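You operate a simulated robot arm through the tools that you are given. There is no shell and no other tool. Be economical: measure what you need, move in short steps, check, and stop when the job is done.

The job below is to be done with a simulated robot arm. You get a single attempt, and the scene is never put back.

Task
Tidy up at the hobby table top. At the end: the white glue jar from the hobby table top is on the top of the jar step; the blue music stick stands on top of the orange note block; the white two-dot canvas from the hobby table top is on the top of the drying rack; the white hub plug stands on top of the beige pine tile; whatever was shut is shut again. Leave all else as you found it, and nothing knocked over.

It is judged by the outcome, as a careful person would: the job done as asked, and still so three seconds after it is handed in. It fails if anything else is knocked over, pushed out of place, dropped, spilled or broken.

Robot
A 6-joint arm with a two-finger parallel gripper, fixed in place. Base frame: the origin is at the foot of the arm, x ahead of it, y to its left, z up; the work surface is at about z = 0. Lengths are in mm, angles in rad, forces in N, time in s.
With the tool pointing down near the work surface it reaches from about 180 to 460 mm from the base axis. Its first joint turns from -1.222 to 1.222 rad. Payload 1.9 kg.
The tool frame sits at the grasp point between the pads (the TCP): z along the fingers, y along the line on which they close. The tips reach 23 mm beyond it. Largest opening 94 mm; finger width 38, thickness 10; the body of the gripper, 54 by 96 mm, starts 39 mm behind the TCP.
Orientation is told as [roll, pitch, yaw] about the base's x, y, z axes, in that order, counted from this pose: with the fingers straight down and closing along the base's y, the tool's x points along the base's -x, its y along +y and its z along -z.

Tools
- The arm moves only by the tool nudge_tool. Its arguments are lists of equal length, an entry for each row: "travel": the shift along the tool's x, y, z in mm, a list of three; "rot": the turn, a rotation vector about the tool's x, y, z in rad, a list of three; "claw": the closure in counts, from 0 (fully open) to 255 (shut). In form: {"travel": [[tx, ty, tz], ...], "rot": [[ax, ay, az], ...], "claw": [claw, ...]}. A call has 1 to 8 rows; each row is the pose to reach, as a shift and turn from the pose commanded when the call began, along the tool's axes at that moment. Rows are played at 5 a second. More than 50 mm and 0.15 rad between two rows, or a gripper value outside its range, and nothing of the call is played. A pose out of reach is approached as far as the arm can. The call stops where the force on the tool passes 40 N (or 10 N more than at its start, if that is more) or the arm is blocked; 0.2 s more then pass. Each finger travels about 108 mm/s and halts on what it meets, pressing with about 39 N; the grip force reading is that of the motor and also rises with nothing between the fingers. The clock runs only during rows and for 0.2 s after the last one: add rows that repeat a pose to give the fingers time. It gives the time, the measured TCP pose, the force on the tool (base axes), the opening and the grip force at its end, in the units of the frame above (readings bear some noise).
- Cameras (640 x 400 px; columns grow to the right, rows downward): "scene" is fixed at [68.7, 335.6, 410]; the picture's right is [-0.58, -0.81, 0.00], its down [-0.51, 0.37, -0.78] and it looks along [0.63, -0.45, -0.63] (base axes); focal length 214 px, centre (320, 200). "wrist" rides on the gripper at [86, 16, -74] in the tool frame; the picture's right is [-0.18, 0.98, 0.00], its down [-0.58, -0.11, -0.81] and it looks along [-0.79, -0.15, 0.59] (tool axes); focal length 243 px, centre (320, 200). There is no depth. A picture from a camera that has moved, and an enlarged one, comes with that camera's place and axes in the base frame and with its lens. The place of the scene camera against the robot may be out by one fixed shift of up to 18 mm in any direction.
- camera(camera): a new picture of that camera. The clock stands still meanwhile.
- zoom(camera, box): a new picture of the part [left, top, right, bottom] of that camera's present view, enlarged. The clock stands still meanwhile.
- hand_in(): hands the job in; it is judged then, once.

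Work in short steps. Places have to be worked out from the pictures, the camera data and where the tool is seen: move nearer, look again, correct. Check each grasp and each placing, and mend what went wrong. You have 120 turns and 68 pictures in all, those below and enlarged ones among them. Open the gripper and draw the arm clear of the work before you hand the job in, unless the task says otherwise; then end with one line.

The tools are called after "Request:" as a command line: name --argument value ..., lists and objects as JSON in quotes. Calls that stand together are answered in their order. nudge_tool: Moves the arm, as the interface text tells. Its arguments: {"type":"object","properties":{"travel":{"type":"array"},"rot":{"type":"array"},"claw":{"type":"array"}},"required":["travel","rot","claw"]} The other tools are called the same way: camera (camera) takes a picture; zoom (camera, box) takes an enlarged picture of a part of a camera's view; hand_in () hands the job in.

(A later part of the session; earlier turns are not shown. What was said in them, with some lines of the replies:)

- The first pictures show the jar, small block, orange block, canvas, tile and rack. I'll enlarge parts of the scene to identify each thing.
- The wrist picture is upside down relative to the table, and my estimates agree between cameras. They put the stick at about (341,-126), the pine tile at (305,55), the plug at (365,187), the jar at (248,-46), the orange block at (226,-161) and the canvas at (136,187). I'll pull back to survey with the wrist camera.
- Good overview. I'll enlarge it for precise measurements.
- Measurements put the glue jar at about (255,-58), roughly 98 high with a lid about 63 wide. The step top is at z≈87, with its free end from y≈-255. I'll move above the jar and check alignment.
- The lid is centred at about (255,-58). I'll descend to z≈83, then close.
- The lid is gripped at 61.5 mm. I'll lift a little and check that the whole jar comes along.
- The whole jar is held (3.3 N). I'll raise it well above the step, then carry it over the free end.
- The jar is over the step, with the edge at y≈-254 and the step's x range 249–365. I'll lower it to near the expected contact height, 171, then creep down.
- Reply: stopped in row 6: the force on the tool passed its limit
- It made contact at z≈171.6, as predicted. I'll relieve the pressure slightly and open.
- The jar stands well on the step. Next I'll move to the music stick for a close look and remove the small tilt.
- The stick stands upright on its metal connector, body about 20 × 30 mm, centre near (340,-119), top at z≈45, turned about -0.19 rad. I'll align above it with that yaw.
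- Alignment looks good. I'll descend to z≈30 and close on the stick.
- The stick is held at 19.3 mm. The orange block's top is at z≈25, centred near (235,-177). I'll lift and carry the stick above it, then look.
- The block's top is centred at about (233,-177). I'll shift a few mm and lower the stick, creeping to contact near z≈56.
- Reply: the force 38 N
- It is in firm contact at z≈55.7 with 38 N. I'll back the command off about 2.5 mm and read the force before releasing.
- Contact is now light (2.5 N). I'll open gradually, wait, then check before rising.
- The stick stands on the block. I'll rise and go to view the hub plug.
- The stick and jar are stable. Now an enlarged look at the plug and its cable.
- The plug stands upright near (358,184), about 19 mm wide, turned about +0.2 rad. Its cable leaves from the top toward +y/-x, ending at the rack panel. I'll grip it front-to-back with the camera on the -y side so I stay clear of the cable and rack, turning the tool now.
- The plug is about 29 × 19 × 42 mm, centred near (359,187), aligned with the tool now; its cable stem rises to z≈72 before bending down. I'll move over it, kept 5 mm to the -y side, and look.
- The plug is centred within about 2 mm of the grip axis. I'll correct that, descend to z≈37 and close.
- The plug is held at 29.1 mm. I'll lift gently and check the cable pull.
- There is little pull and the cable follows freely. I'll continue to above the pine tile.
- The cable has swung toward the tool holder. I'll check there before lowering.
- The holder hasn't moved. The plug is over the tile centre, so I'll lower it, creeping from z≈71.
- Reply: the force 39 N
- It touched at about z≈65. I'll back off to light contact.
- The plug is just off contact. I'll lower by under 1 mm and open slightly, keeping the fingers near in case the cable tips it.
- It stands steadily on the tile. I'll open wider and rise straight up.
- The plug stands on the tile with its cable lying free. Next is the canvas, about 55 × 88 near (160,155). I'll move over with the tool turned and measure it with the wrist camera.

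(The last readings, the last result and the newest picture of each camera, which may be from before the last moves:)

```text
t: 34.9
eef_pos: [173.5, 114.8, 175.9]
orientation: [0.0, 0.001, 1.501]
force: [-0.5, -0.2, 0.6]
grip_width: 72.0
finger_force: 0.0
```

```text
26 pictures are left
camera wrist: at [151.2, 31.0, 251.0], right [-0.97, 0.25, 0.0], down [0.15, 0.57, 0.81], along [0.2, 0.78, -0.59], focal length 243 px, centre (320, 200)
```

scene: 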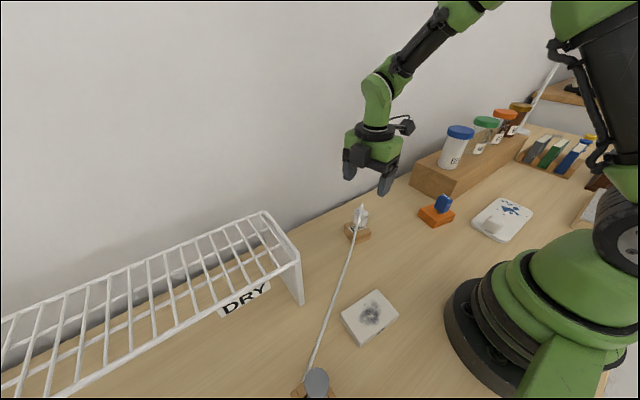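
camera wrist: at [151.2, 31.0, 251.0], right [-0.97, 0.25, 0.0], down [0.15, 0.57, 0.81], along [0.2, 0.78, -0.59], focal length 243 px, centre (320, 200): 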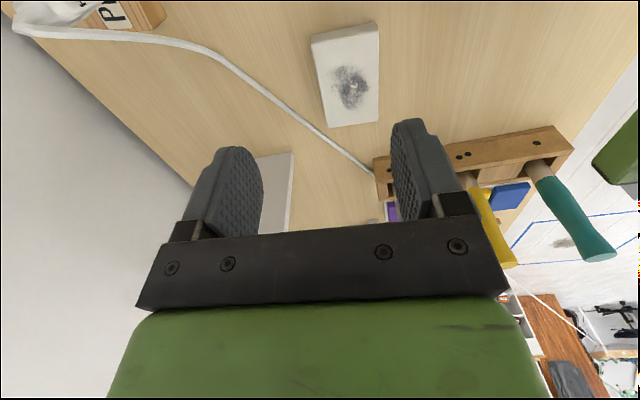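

Request:
zoom --camera "wrist" --box '[270, 0, 430, 180]'

```text
2.22 times, centred on (350, 90) of wrist
camera zoom: at [151.2, 31.0, 251.0], right [-0.97, 0.25, 0.0], down [0.15, 0.57, 0.81], along [0.2, 0.78, -0.59], focal length 539 px, centre (253, 444)
```

zoom: 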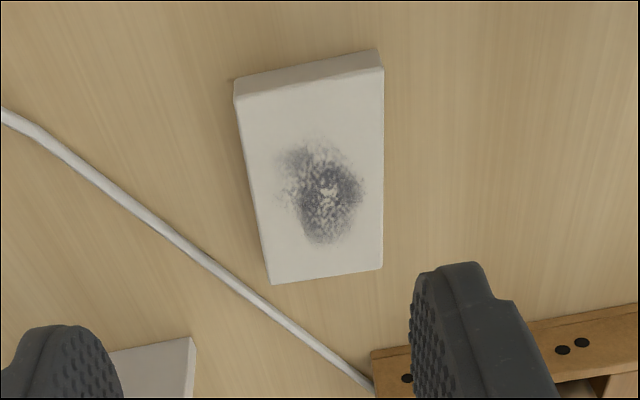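

The canvas is centred at about (154,162), 56 × 89 × 18 mm, and aligned with the tool. The cable is clear of the finger paths, so I'll move over and descend partway.

Request:
nudge_tool --travel '[[-23, 11, 0], [-45.7, 22.8, 0], [-45.7, 22.8, 45], [-45.7, 22.8, 90], [-45.7, 22.8, 110]]' --rot '[[0, 0, 0], [0, 0, 0], [0, 0, 0], [0, 0, 0], [0, 0, 0]]' --claw '[40, 40, 40, 40, 40]'

Request:
camera --camera "wrist"

```text
t: 36.1
eef_pos: [151.0, 163.2, 69.7]
orientation: [-0.001, -0.001, 1.5]
force: [0.0, 0.8, -0.7]
grip_width: 79.0
finger_force: 0.0
```

```text
24 pictures are left
camera wrist: at [129.1, 78.9, 144.8], right [-0.97, 0.25, 0.0], down [0.15, 0.57, 0.81], along [0.2, 0.78, -0.59], focal length 243 px, centre (320, 200)
```

wrist: 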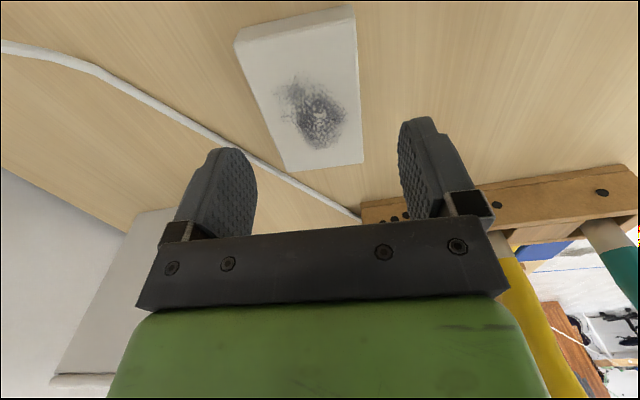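

Canvas centre is (154.7,162). I'll shift 3.5 mm, descend to z≈26 and close.

Request:
nudge_tool --travel '[[0, -3.5, 20], [0, -3.5, 38], [0, -3.5, 43], [0, -3.5, 43], [0, -3.5, 43], [0, -3.5, 43], [0, -3.5, 43]]' --rot '[[0, 0, 0], [0, 0, 0], [0, 0, 0], [0, 0, 0], [0, 0, 0], [0, 0, 0], [0, 0, 0]]' --claw '[40, 40, 40, 80, 110, 140, 150]'

Request:
camera --camera "wrist"

```text
t: 37.7
eef_pos: [154.9, 162.5, 26.5]
orientation: [0.002, 0.0, 1.499]
force: [-0.1, 0.3, -0.3]
grip_width: 57.2
finger_force: 38.7
```

```text
23 pictures are left
camera wrist: at [133.4, 79.4, 100.3], right [-0.97, 0.25, 0.0], down [0.15, 0.57, 0.81], along [0.2, 0.78, -0.59], focal length 243 px, centre (320, 200)
```

wrist: 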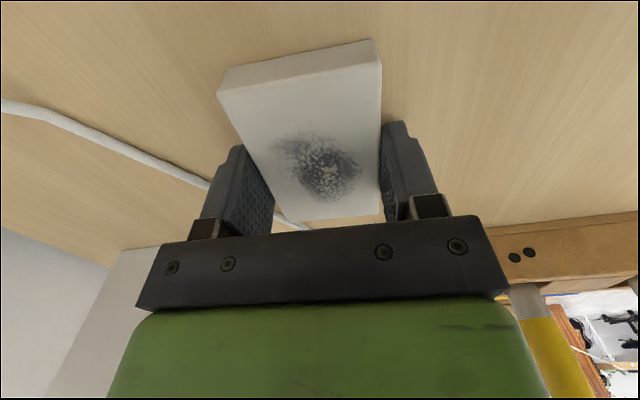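

Gripped at 57.2 mm. I'll lift and check that it holds level.

Request:
nudge_tool --travel '[[0, 0, -15], [0, 0, -45], [0, 0, -90], [0, 0, -135], [0, 0, -180], [0, 0, -180]]' --rot '[[0, 0, 0], [0, 0, 0], [0, 0, 0], [0, 0, 0], [0, 0, 0], [0, 0, 0]]' --claw '[150, 150, 150, 150, 150, 150]'

Request:
camera --camera "wrist"

Request:
camera --camera "scene"

```text
t: 39.1
eef_pos: [154.8, 160.4, 204.1]
orientation: [0.0, 0.001, 1.501]
force: [-0.2, 0.3, -0.6]
grip_width: 57.2
finger_force: 39.1
```

```text
22 pictures are left
camera wrist: at [134.7, 77.5, 279.3], right [-0.97, 0.25, 0.0], down [0.15, 0.57, 0.81], along [0.2, 0.78, -0.59], focal length 243 px, centre (320, 200)
```

wrist: 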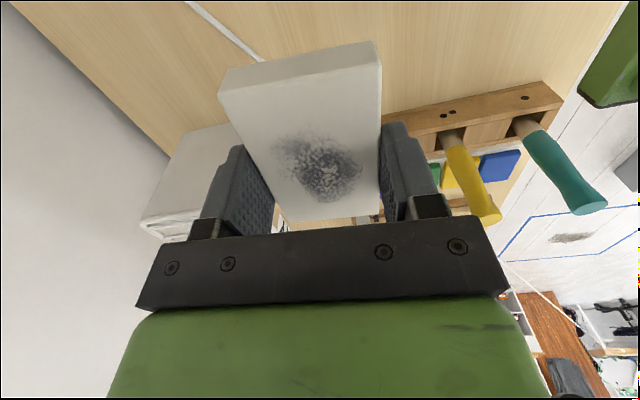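

```text
21 pictures are left
```

scene: 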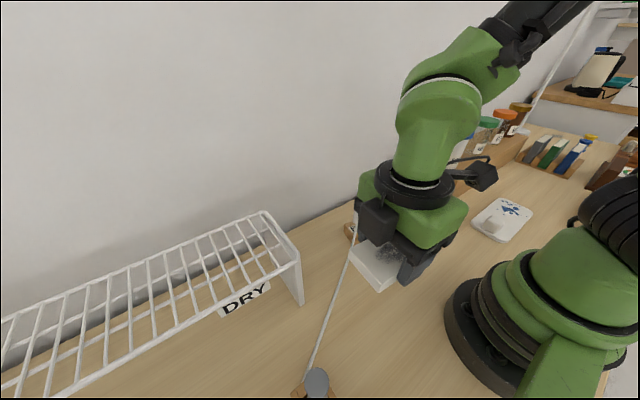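

The canvas hangs level. The rack spans x≈250–378 with its right edge at y≈240 and top at z≈145. I'll carry the canvas to about (310,300) at this height.

Request:
nudge_tool --travel '[[-10, -10, -15], [-40, -38, -15], [-70, -66, -15], [-100, -95, -15], [-128, -122, -15], [-150.6, -144.9, -15], [-150.6, -144.9, -15]]' --rot '[[0, 0, 0], [0, 0, 0], [0, 0, 0], [0, 0, 0], [0, 0, 0], [0, 0, 0], [0, 0, 0]]' --claw '[150, 150, 150, 150, 150, 150, 150]'

Request:
camera --camera "wrist"

Request:
camera --camera "scene"

```text
t: 40.7
eef_pos: [311.8, 299.2, 217.4]
orientation: [0.002, 0.003, 1.499]
force: [-0.4, 0.8, 0.1]
grip_width: 57.3
finger_force: 38.7
```

```text
20 pictures are left
camera wrist: at [289.9, 216.3, 292.8], right [-0.97, 0.25, 0.0], down [0.15, 0.57, 0.81], along [0.2, 0.78, -0.59], focal length 243 px, centre (320, 200)
```

wrist: 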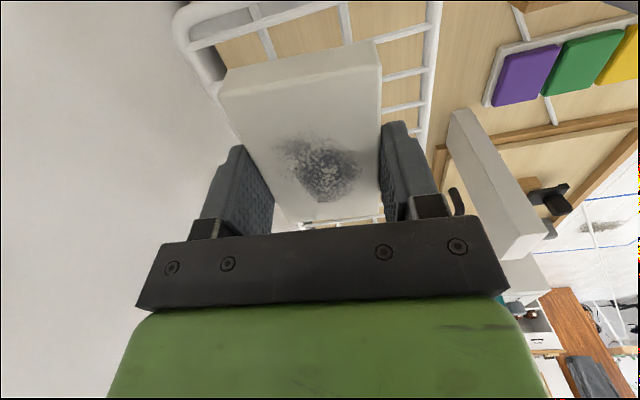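

```text
19 pictures are left
```

scene: 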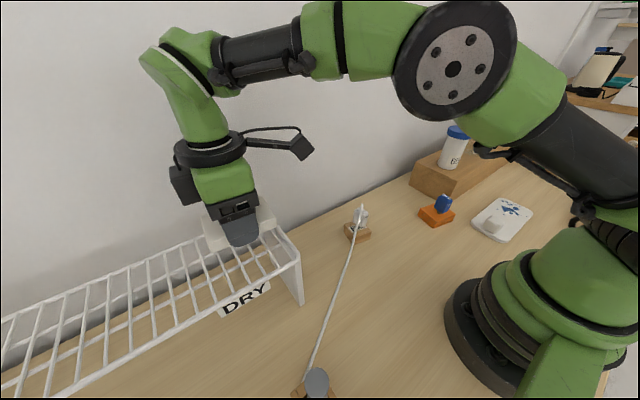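

The canvas is fully inside the rack's outline (canvas x 283–340, y 255–344). I'll lower it, creeping from z≈182.

Request:
nudge_tool --travel '[[0, 0, 20], [0, 0, 35], [0, 0, 37], [0, 0, 39], [0, 0, 41], [0, 0, 43]]' --rot '[[0, 0, 0], [0, 0, 0], [0, 0, 0], [0, 0, 0], [0, 0, 0], [0, 0, 0]]' --claw '[150, 150, 150, 150, 150, 150]'

```text
t: 42.1
eef_pos: [309.8, 302.2, 175.4]
orientation: [-0.001, 0.0, 1.499]
force: [0.5, -2.7, 5.7]
grip_width: 57.5
finger_force: 39.1
```

The force is starting to rise (5.7 N), so I'll creep another step to confirm contact.

Request:
nudge_tool --travel '[[0, 0, 0.7], [0, 0, 1.4]]' --rot '[[0, 0, 0], [0, 0, 0]]' --claw '[150, 150]'

```text
t: 42.7
eef_pos: [311.0, 302.9, 174.8]
orientation: [0.001, -0.003, 1.497]
force: [-11.2, -10.6, 35.6]
grip_width: 57.1
finger_force: 38.8
```

It's in contact. I'll back off to a light load and look before releasing.

Request:
nudge_tool --travel '[[0, 0, -1], [0, 0, -1.4]]' --rot '[[0, 0, 0], [0, 0, 0]]' --claw '[150, 150]'

Request:
zoom --camera "scene" --box '[150, 150, 330, 320]'

Request:
camera --camera "wrist"

```text
t: 43.3
eef_pos: [311.9, 302.4, 175.1]
orientation: [-0.001, 0.0, 1.501]
force: [-4.7, -5.0, 20.2]
grip_width: 56.9
finger_force: 39.0
```

```text
2.35 times, centred on (240, 235) of scene
camera zoom: at [68.7, 335.6, 410.0], right [-0.58, -0.81, 0.0], down [-0.51, 0.37, -0.78], along [0.63, -0.45, -0.63], focal length 505 px, centre (508, 118)
```

zoom: 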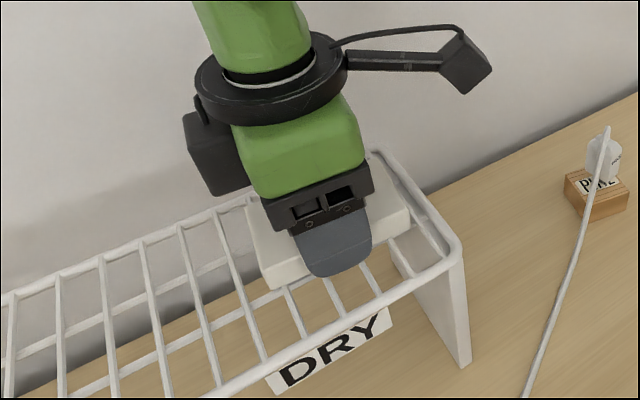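

```text
17 pictures are left
camera wrist: at [290.0, 219.5, 249.7], right [-0.97, 0.25, 0.0], down [0.15, 0.57, 0.81], along [0.2, 0.78, -0.59], focal length 243 px, centre (320, 200)
```

wrist: 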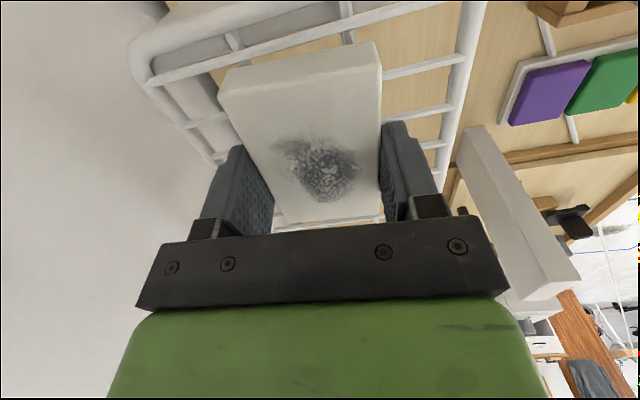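

The canvas rests on the slats inside the frame. I'll relieve the load, then release.

Request:
nudge_tool --travel '[[0, 0, -0.8], [0, 0, -1.1]]' --rot '[[0, 0, 0], [0, 0, 0]]' --claw '[150, 150]'

```text
t: 43.9
eef_pos: [312.1, 303.6, 174.5]
orientation: [0.001, 0.003, 1.5]
force: [1.4, -1.2, 4.1]
grip_width: 57.4
finger_force: 38.6
```

Only a light load of 4 N remains. I'll open modestly and rise.

Request:
nudge_tool --travel '[[0, 0, 0], [0, 0, 0], [0, 0, 0], [0, 0, -15], [0, 0, -50], [0, 0, -90]]' --rot '[[0, 0, 0], [0, 0, 0], [0, 0, 0], [0, 0, 0], [0, 0, 0], [0, 0, 0]]' --claw '[85, 50, 40, 40, 40, 40]'

Request:
camera --camera "wrist"

Request:
zoom --camera "scene" --box '[150, 150, 330, 320]'

```text
t: 45.3
eef_pos: [311.4, 304.2, 268.5]
orientation: [0.0, 0.001, 1.498]
force: [0.4, -0.2, -0.7]
grip_width: 79.1
finger_force: 0.0
```

```text
16 pictures are left
camera wrist: at [290.5, 219.7, 342.1], right [-0.97, 0.25, 0.0], down [0.15, 0.57, 0.81], along [0.2, 0.78, -0.59], focal length 243 px, centre (320, 200)
```

wrist: 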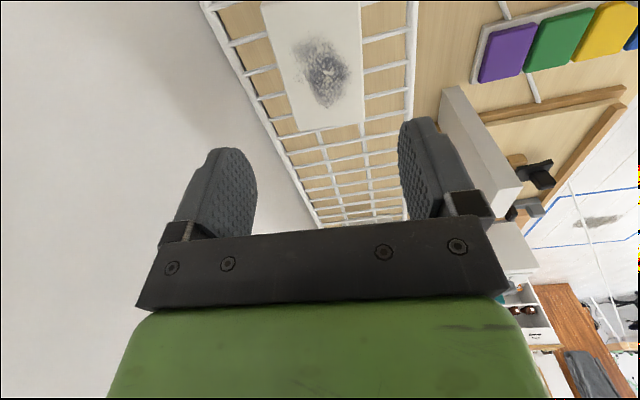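

```text
2.35 times, centred on (240, 235) of scene
camera zoom: at [68.7, 335.6, 410.0], right [-0.58, -0.81, 0.0], down [-0.51, 0.37, -0.78], along [0.63, -0.45, -0.63], focal length 505 px, centre (508, 118)
```

zoom: 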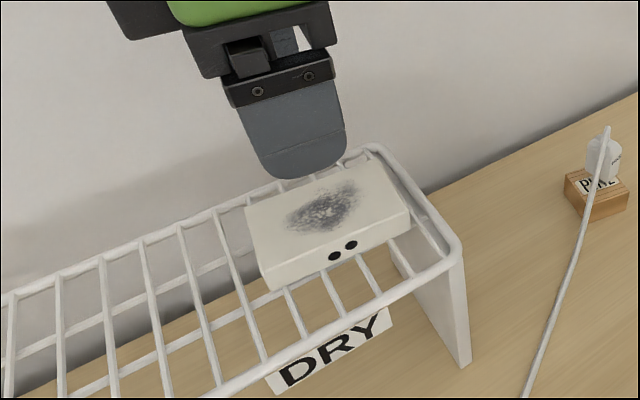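

The canvas lies flat on the rack with its two dots visible. I'll draw the arm clear and do a final overall check.

Request:
nudge_tool --travel '[[0, 0, -30], [40, 9, -50], [80, 18, -60], [120, 27, -60], [160, 36, -60], [200, 45, -60]]' --rot '[[0, 0, 0], [0, 0, 0], [0, 0, 0], [0, 0, 0], [0, 0, 0], [0, 0, 0]]' --claw '[40, 0, 0, 0, 0, 0]'

Request:
camera --camera "scene"

Request:
zoom --camera "scene" --box '[260, 170, 480, 400]'

```text
t: 46.7
eef_pos: [252.2, 107.2, 322.9]
orientation: [-0.002, -0.001, 1.499]
force: [-0.5, 0.0, -0.4]
grip_width: 94.0
finger_force: 0.1
out of reach, approached as far as the arm can: row 1
```

```text
14 pictures are left
```

scene: 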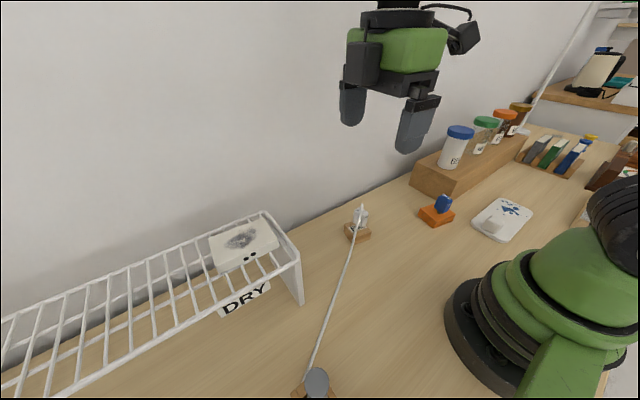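

```text
1.74 times, centred on (370, 285) of scene
camera zoom: at [68.7, 335.6, 410.0], right [-0.58, -0.81, 0.0], down [-0.51, 0.37, -0.78], along [0.63, -0.45, -0.63], focal length 373 px, centre (233, 52)
```

zoom: 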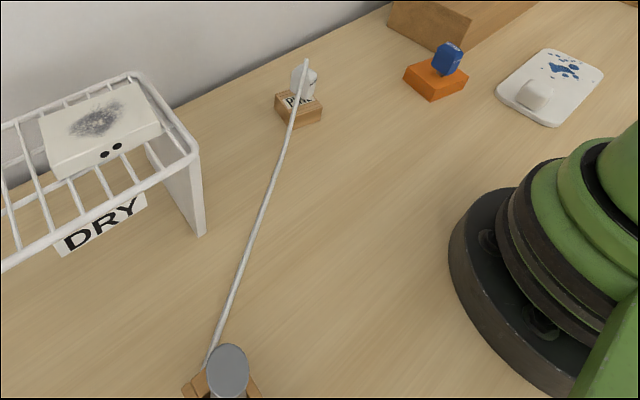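

All four things are in place and upright, nothing else has moved, nothing was opened, and the arm is clear. I'm handing in.

Request:
hand_in

```text
The job is handed in.
```

The job is handed in: the glue jar is on the jar step, the music stick stands on the note block, the two-dot canvas is on the drying rack and the hub plug stands on the pine tile. In the last pictures nothing else had been disturbed except the plug's cable, which trailed along and now runs across the table to the tool holder.
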